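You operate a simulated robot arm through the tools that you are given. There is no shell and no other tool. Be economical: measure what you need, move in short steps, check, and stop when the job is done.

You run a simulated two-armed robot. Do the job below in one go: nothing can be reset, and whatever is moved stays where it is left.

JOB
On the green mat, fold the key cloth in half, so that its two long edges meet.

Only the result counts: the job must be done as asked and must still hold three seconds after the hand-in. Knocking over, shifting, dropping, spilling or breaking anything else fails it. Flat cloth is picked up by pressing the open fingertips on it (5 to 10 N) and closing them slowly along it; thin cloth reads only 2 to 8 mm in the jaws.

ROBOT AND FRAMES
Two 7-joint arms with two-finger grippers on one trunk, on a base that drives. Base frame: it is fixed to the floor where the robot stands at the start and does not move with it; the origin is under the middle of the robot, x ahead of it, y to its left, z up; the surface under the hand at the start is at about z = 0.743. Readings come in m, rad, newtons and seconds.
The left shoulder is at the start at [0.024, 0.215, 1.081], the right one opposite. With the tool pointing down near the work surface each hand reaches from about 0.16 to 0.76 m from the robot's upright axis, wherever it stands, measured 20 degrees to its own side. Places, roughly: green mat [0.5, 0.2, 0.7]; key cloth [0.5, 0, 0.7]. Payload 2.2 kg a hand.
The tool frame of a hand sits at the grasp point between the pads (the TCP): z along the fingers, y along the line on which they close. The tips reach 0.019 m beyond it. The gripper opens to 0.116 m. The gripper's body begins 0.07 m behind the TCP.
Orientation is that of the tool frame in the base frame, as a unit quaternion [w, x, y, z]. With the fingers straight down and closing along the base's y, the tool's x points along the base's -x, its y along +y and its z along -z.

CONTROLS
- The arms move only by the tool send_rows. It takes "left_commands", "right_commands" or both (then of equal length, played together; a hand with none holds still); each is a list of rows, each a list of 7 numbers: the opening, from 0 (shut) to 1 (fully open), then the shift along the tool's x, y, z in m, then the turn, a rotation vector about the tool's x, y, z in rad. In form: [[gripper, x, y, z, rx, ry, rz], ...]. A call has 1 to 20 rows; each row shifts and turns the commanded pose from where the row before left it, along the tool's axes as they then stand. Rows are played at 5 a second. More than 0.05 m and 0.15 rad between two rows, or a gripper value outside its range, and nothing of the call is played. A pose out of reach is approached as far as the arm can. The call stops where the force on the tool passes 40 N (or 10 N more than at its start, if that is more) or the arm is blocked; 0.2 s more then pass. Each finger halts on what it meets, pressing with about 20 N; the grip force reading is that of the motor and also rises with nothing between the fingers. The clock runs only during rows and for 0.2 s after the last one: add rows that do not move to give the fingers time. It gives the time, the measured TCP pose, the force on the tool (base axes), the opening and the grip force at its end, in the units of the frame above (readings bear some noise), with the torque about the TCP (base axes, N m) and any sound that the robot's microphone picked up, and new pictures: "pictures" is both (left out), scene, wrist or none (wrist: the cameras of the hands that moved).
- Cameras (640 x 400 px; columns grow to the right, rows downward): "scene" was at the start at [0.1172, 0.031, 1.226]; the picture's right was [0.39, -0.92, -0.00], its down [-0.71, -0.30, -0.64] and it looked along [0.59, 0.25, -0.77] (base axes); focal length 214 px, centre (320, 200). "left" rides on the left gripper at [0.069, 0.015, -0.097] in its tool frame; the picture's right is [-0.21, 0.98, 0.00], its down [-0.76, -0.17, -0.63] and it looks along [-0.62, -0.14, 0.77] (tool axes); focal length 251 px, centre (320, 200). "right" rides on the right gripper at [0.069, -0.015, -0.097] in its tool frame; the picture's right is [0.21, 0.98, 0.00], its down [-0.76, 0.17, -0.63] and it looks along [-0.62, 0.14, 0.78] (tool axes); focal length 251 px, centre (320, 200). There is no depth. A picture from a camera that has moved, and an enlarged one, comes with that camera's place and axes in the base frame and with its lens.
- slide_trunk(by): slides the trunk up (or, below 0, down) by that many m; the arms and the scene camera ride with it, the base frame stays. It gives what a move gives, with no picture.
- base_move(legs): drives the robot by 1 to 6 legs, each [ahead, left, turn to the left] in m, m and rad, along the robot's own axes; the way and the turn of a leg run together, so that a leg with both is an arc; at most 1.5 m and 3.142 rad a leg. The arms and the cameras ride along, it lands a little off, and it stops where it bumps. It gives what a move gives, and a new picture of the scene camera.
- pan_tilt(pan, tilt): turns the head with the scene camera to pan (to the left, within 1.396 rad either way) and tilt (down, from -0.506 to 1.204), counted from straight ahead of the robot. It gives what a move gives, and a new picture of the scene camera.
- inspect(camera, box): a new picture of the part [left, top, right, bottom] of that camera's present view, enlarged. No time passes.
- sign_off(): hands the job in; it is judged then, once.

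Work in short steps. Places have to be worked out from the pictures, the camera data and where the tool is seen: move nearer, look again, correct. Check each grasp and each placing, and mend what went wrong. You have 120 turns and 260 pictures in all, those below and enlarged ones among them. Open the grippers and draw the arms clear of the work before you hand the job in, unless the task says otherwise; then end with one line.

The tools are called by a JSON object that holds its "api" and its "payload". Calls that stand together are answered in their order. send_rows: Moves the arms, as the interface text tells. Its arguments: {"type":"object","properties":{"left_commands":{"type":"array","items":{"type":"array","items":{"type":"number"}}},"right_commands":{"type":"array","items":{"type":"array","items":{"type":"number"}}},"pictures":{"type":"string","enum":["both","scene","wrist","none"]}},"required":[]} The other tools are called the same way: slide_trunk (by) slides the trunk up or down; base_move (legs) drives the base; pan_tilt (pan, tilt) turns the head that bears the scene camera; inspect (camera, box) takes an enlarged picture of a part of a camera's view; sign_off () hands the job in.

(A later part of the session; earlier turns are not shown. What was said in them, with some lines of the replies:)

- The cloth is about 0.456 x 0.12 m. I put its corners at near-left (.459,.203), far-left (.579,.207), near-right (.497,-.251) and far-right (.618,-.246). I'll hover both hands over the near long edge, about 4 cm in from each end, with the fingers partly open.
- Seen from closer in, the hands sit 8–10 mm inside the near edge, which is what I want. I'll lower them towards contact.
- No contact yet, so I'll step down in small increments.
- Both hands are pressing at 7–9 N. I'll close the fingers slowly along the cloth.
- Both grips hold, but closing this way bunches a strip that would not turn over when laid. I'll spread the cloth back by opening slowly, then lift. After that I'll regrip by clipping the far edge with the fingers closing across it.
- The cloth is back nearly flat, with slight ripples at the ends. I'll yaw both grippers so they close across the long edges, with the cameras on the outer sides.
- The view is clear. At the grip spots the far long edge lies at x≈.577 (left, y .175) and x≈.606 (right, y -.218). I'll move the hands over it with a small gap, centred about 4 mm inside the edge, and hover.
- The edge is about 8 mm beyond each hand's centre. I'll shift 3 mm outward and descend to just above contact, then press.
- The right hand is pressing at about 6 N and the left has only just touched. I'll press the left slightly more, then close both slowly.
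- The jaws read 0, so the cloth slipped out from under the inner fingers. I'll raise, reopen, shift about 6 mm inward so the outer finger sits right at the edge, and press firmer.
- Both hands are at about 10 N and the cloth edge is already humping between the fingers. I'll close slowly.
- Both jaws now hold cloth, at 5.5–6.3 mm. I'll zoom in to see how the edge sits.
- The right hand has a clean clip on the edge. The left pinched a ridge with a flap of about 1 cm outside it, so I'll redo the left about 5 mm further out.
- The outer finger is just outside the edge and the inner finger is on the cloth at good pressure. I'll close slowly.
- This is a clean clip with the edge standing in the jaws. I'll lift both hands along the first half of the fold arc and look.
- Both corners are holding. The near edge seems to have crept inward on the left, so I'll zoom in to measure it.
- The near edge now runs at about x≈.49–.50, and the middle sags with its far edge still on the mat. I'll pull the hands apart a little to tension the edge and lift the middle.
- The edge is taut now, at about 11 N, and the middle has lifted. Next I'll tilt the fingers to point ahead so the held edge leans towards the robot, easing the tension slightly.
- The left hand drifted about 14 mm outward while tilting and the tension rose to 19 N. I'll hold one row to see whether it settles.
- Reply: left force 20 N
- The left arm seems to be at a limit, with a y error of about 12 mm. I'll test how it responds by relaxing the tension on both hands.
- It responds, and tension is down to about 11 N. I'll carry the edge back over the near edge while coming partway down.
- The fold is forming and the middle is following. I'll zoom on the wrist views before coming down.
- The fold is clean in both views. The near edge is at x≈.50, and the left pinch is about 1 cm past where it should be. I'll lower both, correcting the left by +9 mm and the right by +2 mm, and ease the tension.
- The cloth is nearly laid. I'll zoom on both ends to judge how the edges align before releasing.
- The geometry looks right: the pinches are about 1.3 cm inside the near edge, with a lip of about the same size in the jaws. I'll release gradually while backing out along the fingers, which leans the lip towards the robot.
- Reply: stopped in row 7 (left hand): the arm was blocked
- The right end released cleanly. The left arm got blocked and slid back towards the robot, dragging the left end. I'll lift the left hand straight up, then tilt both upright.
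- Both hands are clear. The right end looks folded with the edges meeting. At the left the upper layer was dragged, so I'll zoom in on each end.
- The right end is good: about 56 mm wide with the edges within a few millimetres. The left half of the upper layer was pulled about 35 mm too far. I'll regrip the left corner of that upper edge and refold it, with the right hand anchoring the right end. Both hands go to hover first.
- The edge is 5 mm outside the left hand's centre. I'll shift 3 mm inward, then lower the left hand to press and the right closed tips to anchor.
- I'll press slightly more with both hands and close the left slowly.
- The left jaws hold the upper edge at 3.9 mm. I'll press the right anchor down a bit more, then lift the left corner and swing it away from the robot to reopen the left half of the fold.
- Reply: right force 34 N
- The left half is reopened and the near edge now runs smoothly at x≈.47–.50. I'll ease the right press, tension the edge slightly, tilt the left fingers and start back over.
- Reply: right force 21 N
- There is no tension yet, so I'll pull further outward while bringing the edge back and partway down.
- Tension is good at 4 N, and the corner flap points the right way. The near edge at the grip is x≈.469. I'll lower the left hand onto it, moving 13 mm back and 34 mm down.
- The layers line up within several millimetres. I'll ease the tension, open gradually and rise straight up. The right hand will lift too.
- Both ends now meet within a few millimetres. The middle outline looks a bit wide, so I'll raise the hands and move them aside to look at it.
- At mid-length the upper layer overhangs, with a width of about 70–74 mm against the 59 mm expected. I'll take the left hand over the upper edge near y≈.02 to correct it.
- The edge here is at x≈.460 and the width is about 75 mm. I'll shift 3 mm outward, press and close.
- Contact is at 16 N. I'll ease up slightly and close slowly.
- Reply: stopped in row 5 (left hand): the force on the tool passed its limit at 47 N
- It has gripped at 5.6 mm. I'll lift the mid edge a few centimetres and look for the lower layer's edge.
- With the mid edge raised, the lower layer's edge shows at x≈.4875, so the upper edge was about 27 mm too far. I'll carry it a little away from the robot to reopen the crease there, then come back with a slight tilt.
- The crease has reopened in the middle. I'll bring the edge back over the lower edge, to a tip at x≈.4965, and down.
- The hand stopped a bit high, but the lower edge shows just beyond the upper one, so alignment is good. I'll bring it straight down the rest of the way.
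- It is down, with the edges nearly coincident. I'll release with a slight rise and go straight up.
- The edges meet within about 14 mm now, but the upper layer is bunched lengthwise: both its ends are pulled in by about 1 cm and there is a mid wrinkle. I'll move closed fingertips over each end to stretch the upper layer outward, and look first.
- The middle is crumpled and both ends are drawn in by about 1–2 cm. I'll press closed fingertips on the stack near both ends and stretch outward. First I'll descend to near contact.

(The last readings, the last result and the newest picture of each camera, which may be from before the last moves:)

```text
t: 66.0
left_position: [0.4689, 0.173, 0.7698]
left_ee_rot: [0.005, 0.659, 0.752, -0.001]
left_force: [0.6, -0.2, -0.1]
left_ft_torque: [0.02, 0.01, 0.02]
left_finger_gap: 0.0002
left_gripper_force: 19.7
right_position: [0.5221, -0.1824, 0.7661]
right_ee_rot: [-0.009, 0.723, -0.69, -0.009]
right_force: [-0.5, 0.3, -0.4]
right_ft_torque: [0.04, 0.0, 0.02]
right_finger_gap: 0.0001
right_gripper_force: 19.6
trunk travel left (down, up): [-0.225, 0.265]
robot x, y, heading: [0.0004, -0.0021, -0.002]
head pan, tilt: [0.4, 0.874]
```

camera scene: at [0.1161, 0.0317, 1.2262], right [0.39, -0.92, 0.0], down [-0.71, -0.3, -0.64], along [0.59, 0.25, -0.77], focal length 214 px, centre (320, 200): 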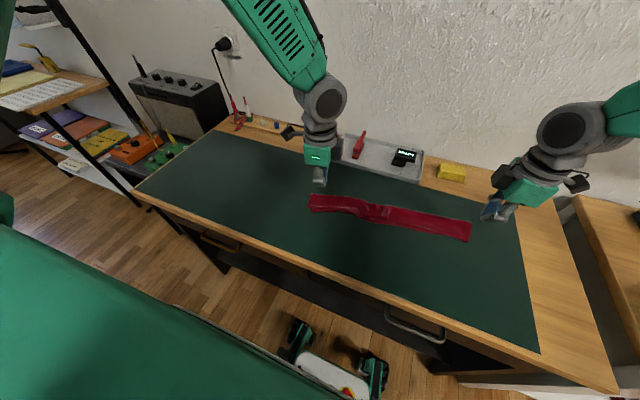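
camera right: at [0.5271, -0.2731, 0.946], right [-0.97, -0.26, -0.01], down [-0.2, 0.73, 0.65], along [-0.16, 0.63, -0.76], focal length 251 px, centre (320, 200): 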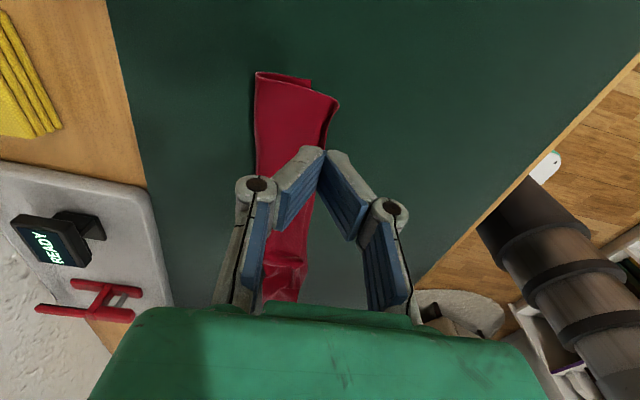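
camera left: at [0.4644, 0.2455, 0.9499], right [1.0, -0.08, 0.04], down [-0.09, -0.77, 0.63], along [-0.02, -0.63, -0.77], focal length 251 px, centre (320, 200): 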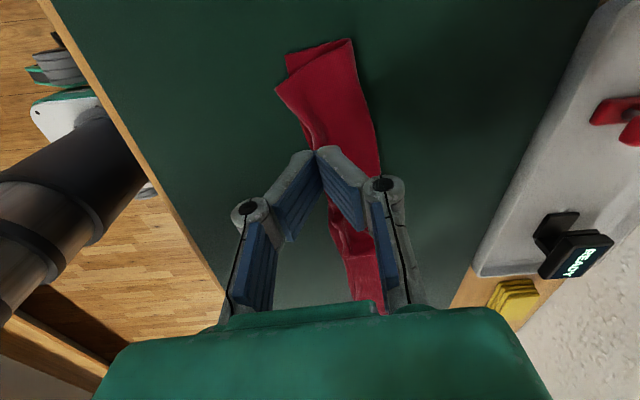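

{"api": "send_rows", "payload": {"left_commands": [[0, 0, 0, 0.003, 0, 0, 0], [0, 0, 0, 0.002, 0, 0, 0], [0, 0, 0, 0.001, 0, 0, 0], [0, 0, 0, 0, 0, 0, 0]], "right_commands": [[0, 0, 0, 0.001, 0, 0, 0], [0, 0, 0, 0.001, 0, 0, 0], [0, 0, 0, 0.001, 0, 0, 0], [0, 0, 0, 0, 0, 0, 0]], "pictures": "none"}}

```text
t: 67.0
left_position: [0.4689, 0.1728, 0.7644]
left_ee_rot: [0.006, 0.658, 0.753, -0.001]
left_force: [-0.8, 0.0, 2.3]
left_ft_torque: [-0.02, -0.01, -0.01]
left_finger_gap: 0.0
left_gripper_force: 19.8
right_position: [0.5222, -0.1828, 0.7623]
right_ee_rot: [-0.01, 0.723, -0.69, -0.009]
right_force: [0.5, -0.5, 2.6]
right_ft_torque: [-0.01, -0.01, 0.0]
right_finger_gap: 0.0
right_gripper_force: 19.6
trunk travel left (down, up): [-0.225, 0.265]
robot x, y, heading: [0.0014, 0.0005, -0.003]
head pan, tilt: [0.4, 0.874]
```

Light contact on both, at about 2.5 N. I'll press about 1 mm more and drag outward, left 12 mm and right 22 mm.

{"api": "send_rows", "payload": {"left_commands": [[0, 0, 0, 0.0008, 0, 0, 0], [0, 0.003, 0, 0, 0, 0, 0], [0, 0.003, 0, 0, 0, 0, 0], [0, 0.003, 0, 0, 0, 0, 0], [0, 0.003, 0, 0, 0, 0, 0], [0, 0, 0, 0, 0, 0, 0]], "right_commands": [[0, 0, 0, 0.0008, 0, 0, 0], [0, 0.0055, 0, 0, 0, 0, 0], [0, 0.0055, 0, 0, 0, 0, 0], [0, 0.0055, 0, 0, 0, 0, 0], [0, 0.0055, 0, 0, 0, 0, 0], [0, 0, 0, 0, 0, 0, 0]], "pictures": "none"}}

{"api": "inspect", "payload": {"camera": "scene", "box": [290, 150, 510, 270]}}

```text
t: 68.5
left_position: [0.4657, 0.1848, 0.7636]
left_ee_rot: [0.006, 0.658, 0.753, -0.001]
left_force: [1.7, -5.3, 11.7]
left_ft_torque: [-0.1, 0.0, 0.02]
left_finger_gap: 0.0
left_gripper_force: 20.5
right_position: [0.5229, -0.2048, 0.7635]
right_ee_rot: [-0.011, 0.724, -0.69, -0.007]
right_force: [0.7, 5.7, 10.6]
right_ft_torque: [0.04, -0.03, 0.03]
right_finger_gap: 0.0002
right_gripper_force: 20.6
trunk travel left (down, up): [-0.225, 0.265]
robot x, y, heading: [-0.0032, -0.0003, 0.0]
head pan, tilt: [0.4, 0.874]
```

```text
2.91 times, centred on (400, 210) of scene
camera zoom: at [0.1153, 0.0311, 1.2264], right [0.39, -0.92, 0.0], down [-0.71, -0.3, -0.64], along [0.59, 0.25, -0.77], focal length 624 px, centre (87, 171)
```

zoom: 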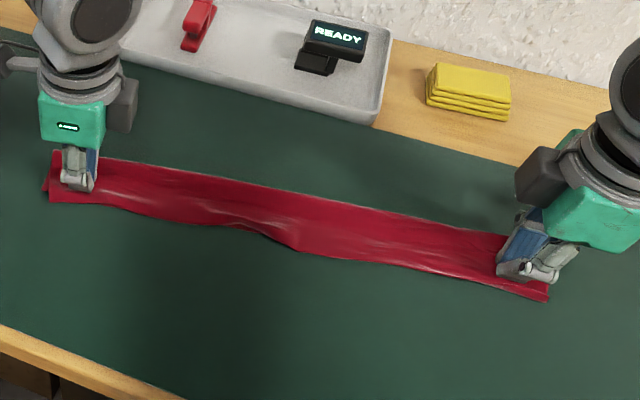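

That worked very well: the crumple is almost gone. I'll pull a few more millimetres on each side.

{"api": "send_rows", "payload": {"left_commands": [[0, 0.003, 0, 0, 0, 0, 0], [0, 0.003, 0, 0, 0, 0, 0], [0, 0, 0, 0, 0, 0, 0]], "right_commands": [[0, 0.003, 0, 0, 0, 0, 0], [0, 0.003, 0, 0, 0, 0, 0], [0, 0, 0, 0, 0, 0, 0]], "pictures": "none"}}

{"api": "inspect", "payload": {"camera": "scene", "box": [290, 150, 510, 270]}}

```text
t: 69.2
left_position: [0.4659, 0.191, 0.7641]
left_ee_rot: [0.007, 0.659, 0.752, 0.0]
left_force: [1.1, -7.3, 10.2]
left_ft_torque: [-0.12, 0.05, 0.07]
left_finger_gap: 0.0
left_gripper_force: 20.3
right_position: [0.5222, -0.2089, 0.7627]
right_ee_rot: [-0.01, 0.724, -0.689, -0.008]
right_force: [-0.3, 9.7, 14.5]
right_ft_torque: [0.13, -0.02, 0.0]
right_finger_gap: 0.0
right_gripper_force: 19.8
trunk travel left (down, up): [-0.225, 0.265]
robot x, y, heading: [-0.0026, -0.0034, 0.004]
head pan, tilt: [0.4, 0.874]
```

```text
2.91 times, centred on (400, 210) of scene
camera zoom: at [0.1149, 0.0317, 1.2264], right [0.39, -0.92, 0.0], down [-0.71, -0.3, -0.64], along [0.59, 0.25, -0.77], focal length 624 px, centre (87, 171)
```

zoom: 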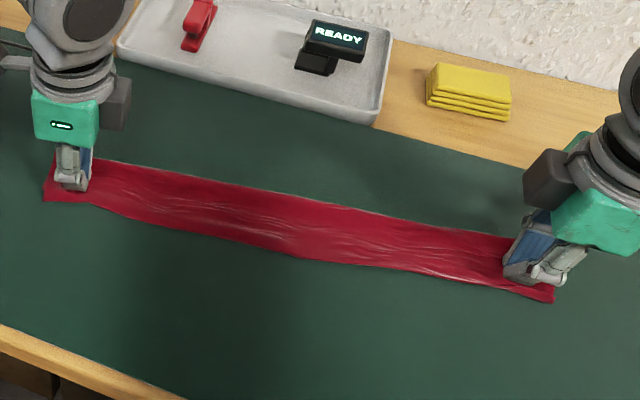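

The cloth is taut now. I'll relax by 2 mm, lift straight up, withdraw and check.

{"api": "send_rows", "payload": {"left_commands": [[0, -0.002, 0, 0, 0, 0, 0], [0, 0, 0, -0.004, 0, 0, 0], [0, 0, 0, -0.02, 0, 0, 0], [0, 0, 0, -0.04, 0, 0, 0], [0, 0, -0.03, -0.035, 0, 0, 0], [0, 0, -0.03, -0.035, 0, 0, 0], [0, 0, -0.03, -0.03, 0, 0, 0], [0.3, 0, 0, 0, 0, 0, 0]], "right_commands": [[0, -0.002, 0, 0, 0, 0, 0], [0, 0, 0, -0.004, 0, 0, 0], [0, 0, 0, -0.02, 0, 0, 0], [0, 0, 0, -0.04, 0, 0, 0], [0, 0, 0.03, -0.035, 0, 0, 0], [0, 0, 0.03, -0.035, 0, 0, 0], [0, 0, 0.03, -0.03, 0, 0, 0], [0.3, 0, 0, 0, 0, 0, 0]], "pictures": "wrist"}}

{"api": "inspect", "payload": {"camera": "scene", "box": [300, 185, 400, 245]}}

{"api": "inspect", "payload": {"camera": "scene", "box": [385, 195, 485, 255]}}

```text
t: 71.0
left_position: [0.3784, 0.1781, 0.9272]
left_ee_rot: [0.005, 0.658, 0.753, -0.002]
left_force: [0.8, 0.0, 0.0]
left_ft_torque: [-0.01, 0.01, -0.02]
left_finger_gap: 0.0347
left_gripper_force: 0.0
right_position: [0.4357, -0.216, 0.9241]
right_ee_rot: [-0.009, 0.723, -0.691, -0.009]
right_force: [-0.6, 0.2, -0.1]
right_ft_torque: [0.02, 0.05, -0.01]
right_finger_gap: 0.0347
right_gripper_force: 0.0
trunk travel left (down, up): [-0.225, 0.265]
robot x, y, heading: [-0.0011, 0.0006, -0.007]
head pan, tilt: [0.4, 0.874]
camera right: at [0.4529, -0.2869, 1.0175], right [-0.97, -0.26, -0.01], down [-0.2, 0.73, 0.65], along [-0.17, 0.63, -0.76], focal length 251 px, centre (320, 200)
camera left: at [0.3828, 0.2492, 1.0207], right [1.0, -0.08, 0.0], down [-0.07, -0.77, 0.64], along [-0.05, -0.64, -0.77], focal length 251 px, centre (320, 200)
```

right: 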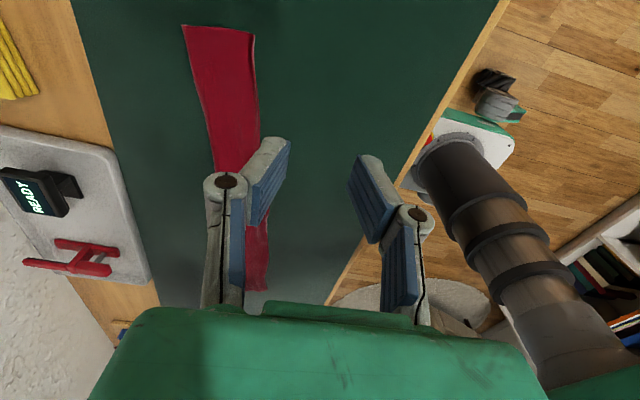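
left: 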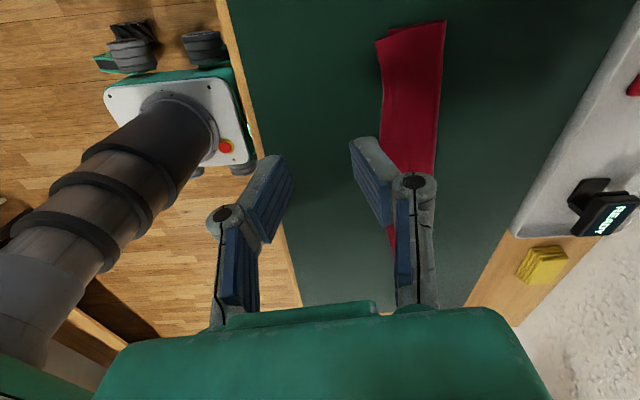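

```text
6.40 times, centred on (350, 215) of scene
camera zoom: at [0.1183, 0.0309, 1.2257], right [0.39, -0.92, 0.0], down [-0.71, -0.3, -0.64], along [0.59, 0.25, -0.77], focal length 1373 px, centre (128, 104)
```

zoom: 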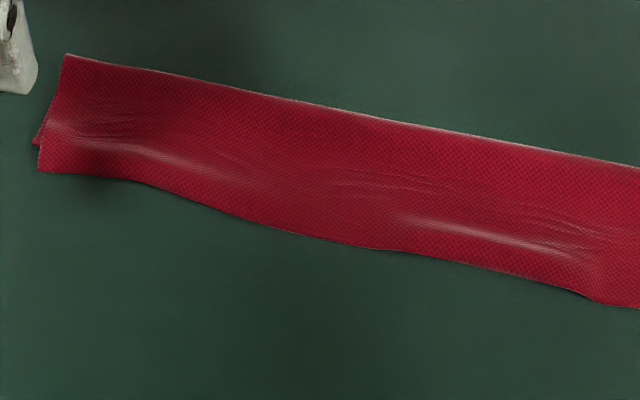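

```text
6.40 times, centred on (435, 225) of scene
camera zoom: at [0.1183, 0.0309, 1.2257], right [0.39, -0.92, 0.0], down [-0.71, -0.3, -0.64], along [0.59, 0.25, -0.77], focal length 1373 px, centre (-416, 40)
```

zoom: 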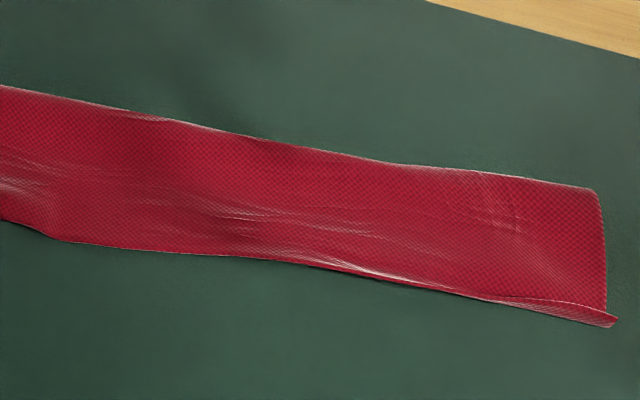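

This is tidy. At mid-length the upper layer still seems to overhang the lower edge by roughly 1.5–2 cm. I'll nudge that overhanging strip back with a light press near y≈.04, and hover there first.

{"api": "send_rows", "payload": {"left_commands": [[0, -0.0297, 0.0141, 0.0254, 0, 0, 0], [0, -0.0297, 0.0141, 0.0254, 0, 0, 0], [0, -0.0297, 0.0141, 0.0254, 0, 0, 0], [0, -0.0297, 0.0141, 0.0254, 0, 0, 0], [0, -0.0297, 0.0141, 0.0254, 0, 0, 0], [0, 0, 0, 0, 0, 0, 0]], "pictures": "none"}}

{"api": "inspect", "payload": {"camera": "left", "box": [200, 0, 440, 240]}}

```text
t: 72.5
left_position: [0.4662, 0.0395, 0.8015]
left_ee_rot: [0.005, 0.658, 0.753, 0.0]
left_force: [0.1, -0.1, -0.2]
left_ft_torque: [-0.02, -0.06, -0.04]
left_finger_gap: 0.0003
left_gripper_force: 19.7
right_position: [0.4328, -0.2168, 0.9261]
right_ee_rot: [-0.01, 0.724, -0.69, -0.007]
right_force: [-0.1, 0.8, 0.2]
right_ft_torque: [-0.02, 0.0, 0.04]
right_finger_gap: 0.0348
right_gripper_force: 0.0
trunk travel left (down, up): [-0.225, 0.265]
robot x, y, heading: [0.0042, -0.003, -0.001]
head pan, tilt: [0.4, 0.874]
```

```text
1.67 times, centred on (320, 120) of left
camera zoom: at [0.4715, 0.1097, 0.8968], right [1.0, -0.08, 0.01], down [-0.07, -0.77, 0.64], along [-0.05, -0.64, -0.77], focal length 419 px, centre (320, 333)
```

zoom: 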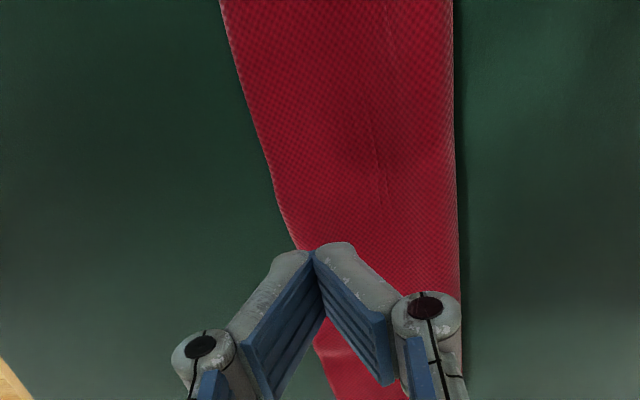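

The width here is 66–68 mm, so only a small nudge is needed. I'll press lightly on the overhang and push it 9 mm away from the robot.

{"api": "send_rows", "payload": {"left_commands": [[0, 0, -0.002, 0.012, 0, 0, 0], [0, 0, 0, 0.012, 0, 0, 0], [0, 0, 0, 0.01, 0, 0, 0], [0, 0, 0, 0.003, 0, 0, 0], [0, 0, 0, 0.001, 0, 0, 0], [0, 0, 0, 0, 0, 0, 0]], "pictures": "none"}}

```text
t: 73.8
left_position: [0.4645, 0.0378, 0.764]
left_ee_rot: [0.006, 0.658, 0.753, -0.001]
left_force: [1.1, 0.0, 7.0]
left_ft_torque: [0.06, -0.1, 0.01]
left_finger_gap: 0.0
left_gripper_force: 20.2
right_position: [0.4321, -0.2171, 0.9268]
right_ee_rot: [-0.011, 0.723, -0.69, -0.009]
right_force: [0.0, -1.0, -0.4]
right_ft_torque: [-0.02, 0.02, -0.04]
right_finger_gap: 0.0347
right_gripper_force: 0.0
trunk travel left (down, up): [-0.225, 0.265]
robot x, y, heading: [-0.0039, -0.0039, -0.001]
head pan, tilt: [0.4, 0.874]
```

{"api": "send_rows", "payload": {"left_commands": [[0, 0, 0.003, 0, 0, 0, 0], [0, 0, 0.003, 0, 0, 0, 0], [0, 0, 0.003, 0, 0, 0, 0], [0, 0, 0, -0.004, 0, 0, 0], [0, 0, 0, -0.02, 0, 0, 0], [0, 0, 0, -0.04, 0, 0, 0], [0, 0, -0.03, -0.04, 0, 0, 0], [0, 0, -0.04, -0.03, 0, 0, 0], [0, 0, -0.04, 0, 0, 0, 0]], "pictures": "none"}}

{"api": "inspect", "payload": {"camera": "scene", "box": [300, 185, 400, 245]}}

{"api": "inspect", "payload": {"camera": "left", "box": [320, 0, 560, 240]}}

```text
t: 75.8
left_position: [0.3619, 0.0259, 0.8966]
left_ee_rot: [0.006, 0.658, 0.753, 0.0]
left_force: [0.4, 0.3, -0.3]
left_ft_torque: [0.03, -0.03, -0.04]
left_finger_gap: 0.0001
left_gripper_force: 19.7
right_position: [0.431, -0.2186, 0.9247]
right_ee_rot: [-0.011, 0.723, -0.69, -0.008]
right_force: [-0.6, -0.1, -0.4]
right_ft_torque: [-0.02, 0.02, 0.0]
right_finger_gap: 0.0346
right_gripper_force: 0.1
trunk travel left (down, up): [-0.225, 0.265]
robot x, y, heading: [-0.0035, -0.0033, -0.003]
head pan, tilt: [0.4, 0.874]
```

```text
6.40 times, centred on (350, 215) of scene
camera zoom: at [0.1154, 0.029, 1.2262], right [0.39, -0.92, 0.0], down [-0.71, -0.3, -0.64], along [0.59, 0.25, -0.77], focal length 1373 px, centre (128, 104)
```

zoom: 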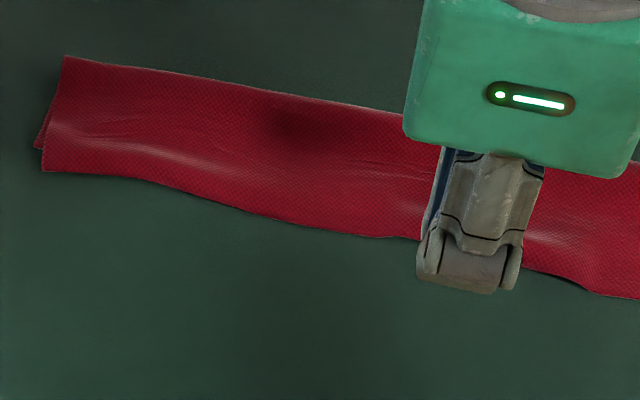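

```text
1.67 times, centred on (440, 120) of left
camera zoom: at [0.3674, 0.097, 0.9922], right [1.0, -0.08, 0.01], down [-0.07, -0.77, 0.64], along [-0.05, -0.64, -0.77], focal length 419 px, centre (120, 333)
```

zoom: 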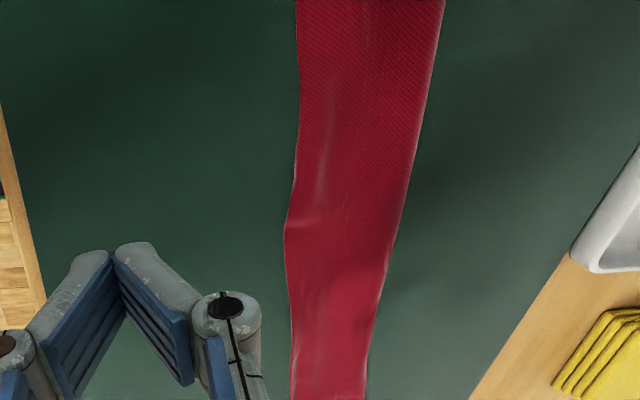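

The overhang at y≈.04 is reduced. One bulge remains near y≈-.035, where the edge is at .465 and the width is 70 mm, so I'll repeat the nudge there.

{"api": "send_rows", "payload": {"left_commands": [[0, -0.0142, 0.0213, 0.015, 0, 0, 0], [0, -0.0142, 0.0213, 0.02, 0, 0, 0], [0, -0.0142, 0.0213, 0.02, 0, 0, 0], [0, -0.0142, 0.0213, 0.02, 0, 0, 0], [0, -0.0142, 0.0213, 0.02, 0, 0, 0], [0, 0, 0, 0.012, 0, 0, 0], [0, 0, 0, 0.012, 0, 0, 0], [0, 0, 0, 0.01, 0, 0, 0], [0, 0, 0, 0.0025, 0, 0, 0], [0, 0, 0, 0, 0, 0, 0]], "pictures": "none"}}

```text
t: 78.0
left_position: [0.4819, -0.0308, 0.7668]
left_ee_rot: [0.007, 0.657, 0.754, -0.002]
left_force: [0.5, 0.1, 0.3]
left_ft_torque: [-0.03, 0.04, 0.02]
left_finger_gap: 0.0
left_gripper_force: 20.1
right_position: [0.4321, -0.2162, 0.9246]
right_ee_rot: [-0.011, 0.723, -0.69, -0.008]
right_force: [-0.4, -0.6, 0.3]
right_ft_torque: [-0.01, 0.02, 0.02]
right_finger_gap: 0.0349
right_gripper_force: 0.0
trunk travel left (down, up): [-0.225, 0.265]
robot x, y, heading: [-0.0012, 0.0007, -0.002]
head pan, tilt: [0.4, 0.874]
```

{"api": "send_rows", "payload": {"left_commands": [[0, 0, -0.006, 0, 0, 0, 0], [0, 0, 0, 0.002, 0, 0, 0], [0, 0, 0, 0.0013, 0, 0, 0], [0, 0, 0.003, 0, 0, 0, 0], [0, 0, 0.003, 0, 0, 0, 0], [0, 0, 0.003, 0, 0, 0, 0], [0, 0, 0.002, 0, 0, 0, 0]], "pictures": "none"}}

{"api": "send_rows", "payload": {"left_commands": [[0, 0, 0, -0.004, 0, 0, 0], [0, 0, 0, -0.02, 0, 0, 0], [0, 0, 0, -0.04, 0, 0, 0], [0, 0.02, -0.03, -0.03, 0, 0, 0], [0, 0.03, -0.03, -0.02, 0, 0, 0], [0.3, 0.03, -0.03, 0, 0, 0, 0], [0.3, 0.03, -0.03, 0, 0, 0, 0], [0.3, 0.03, -0.02, 0, 0, 0, 0], [0.3, 0, 0, 0, 0, 0, 0]], "pictures": "wrist"}}

{"api": "inspect", "payload": {"camera": "scene", "box": [290, 150, 510, 270]}}

{"api": "inspect", "payload": {"camera": "left", "box": [340, 0, 540, 240]}}

```text
t: 79.7
left_position: [0.4866, -0.0291, 0.7638]
left_ee_rot: [0.006, 0.658, 0.753, -0.001]
left_force: [-1.9, 0.8, 4.1]
left_ft_torque: [0.05, 0.01, 0.03]
left_finger_gap: 0.0
left_gripper_force: 20.1
right_position: [0.4317, -0.2172, 0.9256]
right_ee_rot: [-0.011, 0.724, -0.69, -0.009]
right_force: [-0.1, -0.4, -0.4]
right_ft_torque: [0.0, -0.01, -0.01]
right_finger_gap: 0.0349
right_gripper_force: 0.1
trunk travel left (down, up): [-0.225, 0.265]
robot x, y, heading: [0.0004, -0.0025, -0.0]
head pan, tilt: [0.4, 0.874]
```

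```text
t: 81.7
left_position: [0.3271, 0.0891, 0.8746]
left_ee_rot: [0.004, 0.658, 0.753, -0.001]
left_force: [-0.8, -0.3, -0.7]
left_ft_torque: [0.0, 0.0, 0.01]
left_finger_gap: 0.0347
left_gripper_force: 0.0
right_position: [0.4328, -0.2161, 0.9242]
right_ee_rot: [-0.01, 0.724, -0.689, -0.009]
right_force: [-0.2, -0.4, 1.2]
right_ft_torque: [0.01, 0.01, 0.0]
right_finger_gap: 0.0348
right_gripper_force: 0.0
trunk travel left (down, up): [-0.225, 0.265]
robot x, y, heading: [0.0033, -0.0009, 0.0]
head pan, tilt: [0.4, 0.874]
camera left: at [0.3309, 0.1608, 0.9694], right [1.0, -0.08, 0.01], down [-0.07, -0.77, 0.64], along [-0.05, -0.64, -0.77], focal length 251 px, centre (320, 200)
```

left: 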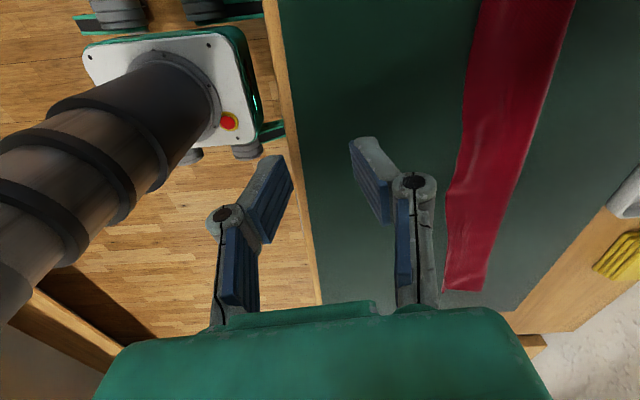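

```text
2.91 times, centred on (400, 210) of scene
camera zoom: at [0.1165, 0.0302, 1.2261], right [0.39, -0.92, 0.0], down [-0.71, -0.3, -0.64], along [0.59, 0.25, -0.77], focal length 624 px, centre (87, 171)
```

zoom: 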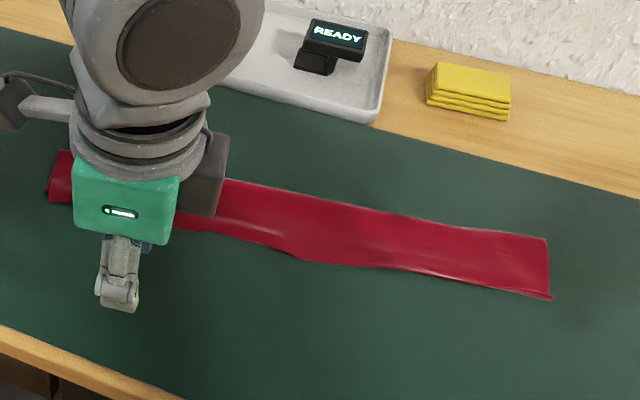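

```text
1.67 times, centred on (440, 120) of left
camera zoom: at [0.3309, 0.1608, 0.9694], right [1.0, -0.08, 0.01], down [-0.07, -0.77, 0.64], along [-0.05, -0.64, -0.77], focal length 419 px, centre (120, 333)
```

zoom: 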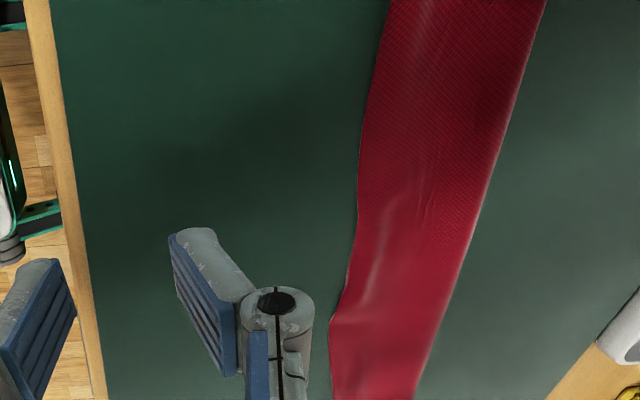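

A small step remains at y≈-.03 to -.06, where the edge is at about .462. I'll do one last nudge there.

{"api": "send_rows", "payload": {"left_commands": [[0, -0.0253, 0.021, 0.012, 0, 0, 0], [0, -0.0253, 0.021, 0.012, 0, 0, 0], [0, -0.0253, 0.021, 0.012, 0, 0, 0], [0, -0.0253, 0.021, 0.012, 0, 0, 0], [0, -0.0253, 0.021, 0.012, 0, 0, 0], [0, -0.0253, 0.021, 0.012, 0, 0, 0], [0, 0, 0, 0, 0, 0, 0]], "pictures": "none"}}

{"api": "inspect", "payload": {"camera": "left", "box": [200, 20, 440, 260]}}

```text
t: 83.2
left_position: [0.4756, -0.0414, 0.8081]
left_ee_rot: [0.008, 0.654, 0.756, -0.003]
left_force: [1.0, 0.3, 0.0]
left_ft_torque: [-0.02, -0.01, 0.01]
left_finger_gap: 0.0002
left_gripper_force: 20.4
right_position: [0.4319, -0.2168, 0.9254]
right_ee_rot: [-0.01, 0.724, -0.69, -0.008]
right_force: [-0.1, 0.0, 0.0]
right_ft_torque: [-0.02, -0.01, 0.02]
right_finger_gap: 0.0347
right_gripper_force: 0.1
trunk travel left (down, up): [-0.225, 0.265]
robot x, y, heading: [0.0022, 0.0015, -0.005]
head pan, tilt: [0.4, 0.874]
```

```text
1.67 times, centred on (320, 140) of left
camera zoom: at [0.479, 0.0301, 0.903], right [1.0, -0.07, 0.01], down [-0.06, -0.76, 0.64], along [-0.04, -0.64, -0.77], focal length 419 px, centre (320, 300)
```

zoom: 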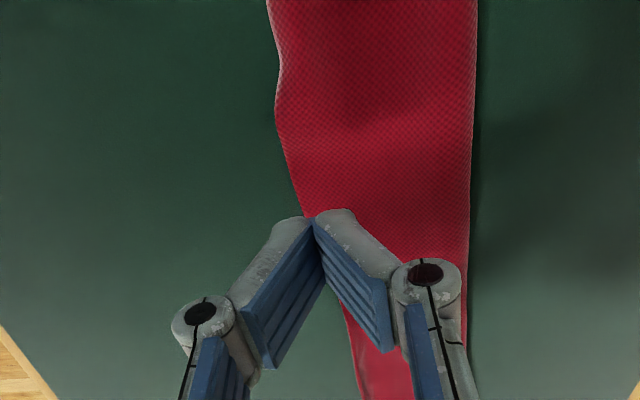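

{"api": "send_rows", "payload": {"left_commands": [[0, 0.008, -0.001, 0.012, 0, 0, 0], [0, 0, 0, 0.012, 0, 0, 0], [0, 0, 0, 0.012, 0, 0, 0], [0, 0, 0, 0.0065, 0, 0, 0], [0, 0, 0, 0.0025, 0, 0, 0], [0, 0, 0, 0, 0, 0, 0]], "pictures": "none"}}

```text
t: 84.7
left_position: [0.4752, -0.0339, 0.7631]
left_ee_rot: [0.009, 0.652, 0.758, -0.003]
left_force: [1.8, -0.8, 12.4]
left_ft_torque: [0.05, -0.01, 0.01]
left_finger_gap: 0.0
left_gripper_force: 19.8
right_position: [0.432, -0.2181, 0.9255]
right_ee_rot: [-0.011, 0.723, -0.691, -0.009]
right_force: [-0.4, -0.5, -0.4]
right_ft_torque: [0.01, -0.02, -0.01]
right_finger_gap: 0.0348
right_gripper_force: 0.1
trunk travel left (down, up): [-0.225, 0.265]
robot x, y, heading: [-0.0016, 0.002, -0.002]
head pan, tilt: [0.4, 0.874]
```

Contact is at 12 N. I'll ease it slightly, push 10 mm, then lift straight off and retract towards the robot's left.

{"api": "send_rows", "payload": {"left_commands": [[0, 0, 0, -0.0005, 0, 0, 0], [0, 0, 0.003, 0, 0, 0, 0], [0, 0, 0.003, 0, 0, 0, 0], [0, 0, 0.003, 0, 0, 0, 0], [0, 0, 0.002, 0, 0, 0, 0], [0, 0, 0, -0.004, 0, 0, 0], [0, 0, 0, -0.02, 0, 0, 0], [0, 0, 0, -0.045, 0, 0, 0], [0, 0.02, -0.02, -0.04, 0, 0, 0], [0, 0.03, -0.03, -0.02, 0, 0, 0], [0.3, 0.035, -0.03, -0.01, 0, 0, 0], [0.3, 0.035, -0.03, 0, 0, 0, 0], [0.3, 0.035, -0.02, 0, 0, 0, 0], [0.3, 0.04, 0, 0, 0, 0, 0], [0.3, 0.04, 0, 0, 0, 0, 0], [0.3, 0.03, 0, 0, 0, 0, 0], [0.3, 0, 0, 0, 0, 0, 0]], "pictures": "scene"}}

{"api": "inspect", "payload": {"camera": "scene", "box": [300, 185, 400, 245]}}

{"api": "inspect", "payload": {"camera": "scene", "box": [385, 195, 485, 255]}}

```text
t: 88.2
left_position: [0.3158, 0.2109, 0.8969]
left_ee_rot: [0.006, 0.659, 0.752, -0.002]
left_force: [0.1, 0.3, -0.2]
left_ft_torque: [0.01, 0.01, 0.0]
left_finger_gap: 0.035
left_gripper_force: 0.0
right_position: [0.4306, -0.2161, 0.9249]
right_ee_rot: [-0.011, 0.724, -0.689, -0.009]
right_force: [-0.2, -0.3, -0.2]
right_ft_torque: [-0.02, -0.03, -0.03]
right_finger_gap: 0.0349
right_gripper_force: 0.0
trunk travel left (down, up): [-0.225, 0.265]
robot x, y, heading: [-0.0013, 0.0015, -0.0]
head pan, tilt: [0.4, 0.874]
camera scene: at [0.1161, 0.0312, 1.2261], right [0.39, -0.92, 0.0], down [-0.71, -0.3, -0.64], along [0.59, 0.25, -0.77], focal length 214 px, centre (320, 200)
```

scene: 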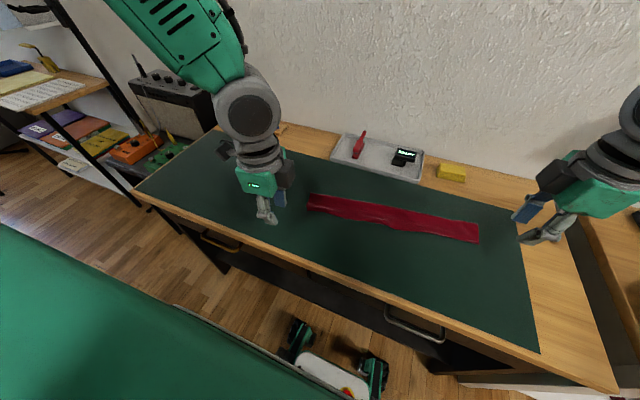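

```text
6.40 times, centred on (350, 215) of scene
camera zoom: at [0.1161, 0.0312, 1.2261], right [0.39, -0.92, 0.0], down [-0.71, -0.3, -0.64], along [0.59, 0.25, -0.77], focal length 1373 px, centre (128, 104)
```

zoom: 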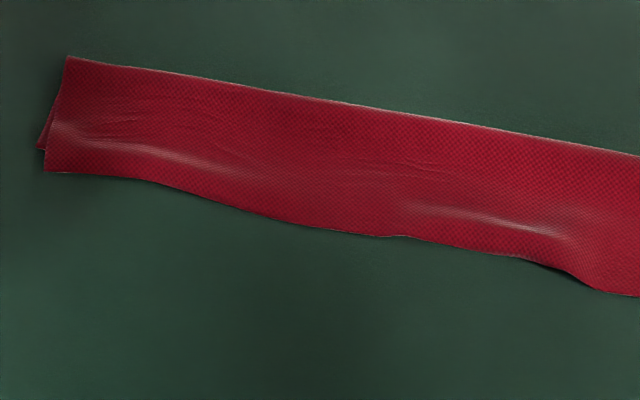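

```text
6.40 times, centred on (435, 225) of scene
camera zoom: at [0.1161, 0.0312, 1.2261], right [0.39, -0.92, 0.0], down [-0.71, -0.3, -0.64], along [0.59, 0.25, -0.77], focal length 1373 px, centre (-416, 40)
```

zoom: 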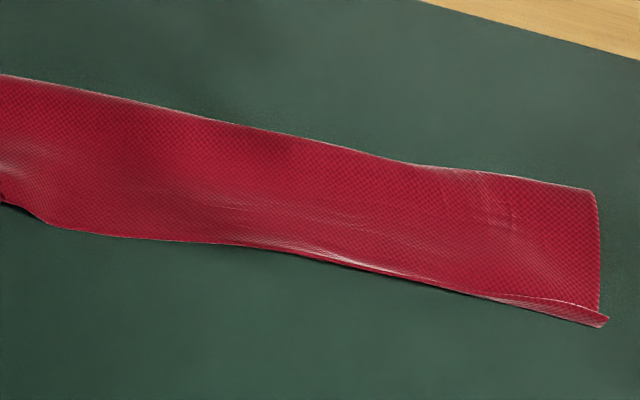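

The cloth is neatly halved with its long edges meeting along the length, and nothing else moved. I'll open the grippers fully, draw the arms further clear and take a last look.

{"api": "send_rows", "payload": {"left_commands": [[1, 0, 0, -0.04, 0, 0, 0], [1, 0, 0, -0.04, 0, 0, 0], [1, 0, 0, 0, 0, 0, 0], [1, 0, 0, 0, 0, 0, 0]], "right_commands": [[1, 0, 0.03, -0.03, 0, 0, 0], [1, 0, 0.03, -0.03, 0, 0, 0], [1, 0, 0, 0, 0, 0, 0], [1, 0, 0, 0, 0, 0, 0]], "pictures": "scene"}}

```text
t: 89.2
left_position: [0.3139, 0.2127, 0.9768]
left_ee_rot: [0.006, 0.659, 0.752, 0.0]
left_force: [-0.3, -0.5, -0.5]
left_ft_torque: [0.0, 0.01, 0.05]
left_finger_gap: 0.1158
left_gripper_force: 0.1
right_position: [0.3711, -0.222, 0.9864]
right_ee_rot: [-0.011, 0.723, -0.691, -0.008]
right_force: [0.6, 0.2, 0.5]
right_ft_torque: [-0.01, -0.04, -0.01]
right_finger_gap: 0.1156
right_gripper_force: 0.1
trunk travel left (down, up): [-0.225, 0.265]
robot x, y, heading: [0.0018, -0.0003, -0.004]
head pan, tilt: [0.4, 0.874]
camera scene: at [0.1141, 0.0304, 1.2263], right [0.39, -0.92, 0.0], down [-0.71, -0.3, -0.64], along [0.59, 0.25, -0.77], focal length 214 px, centre (320, 200)
```

scene: 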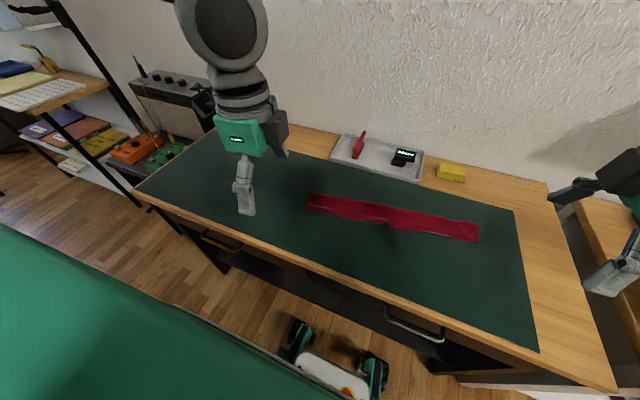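

The arms are clear, the grippers are open and the cloth lies folded on the mat. I'm handing in.

{"api": "sign_off", "payload": {}}

```text
The job is handed in.
```

The key cloth is folded in half lengthwise on the green mat. Its long edges meet within a few millimetres at the ends, but near the middle I estimate the upper layer still overhangs by 1–2 cm.
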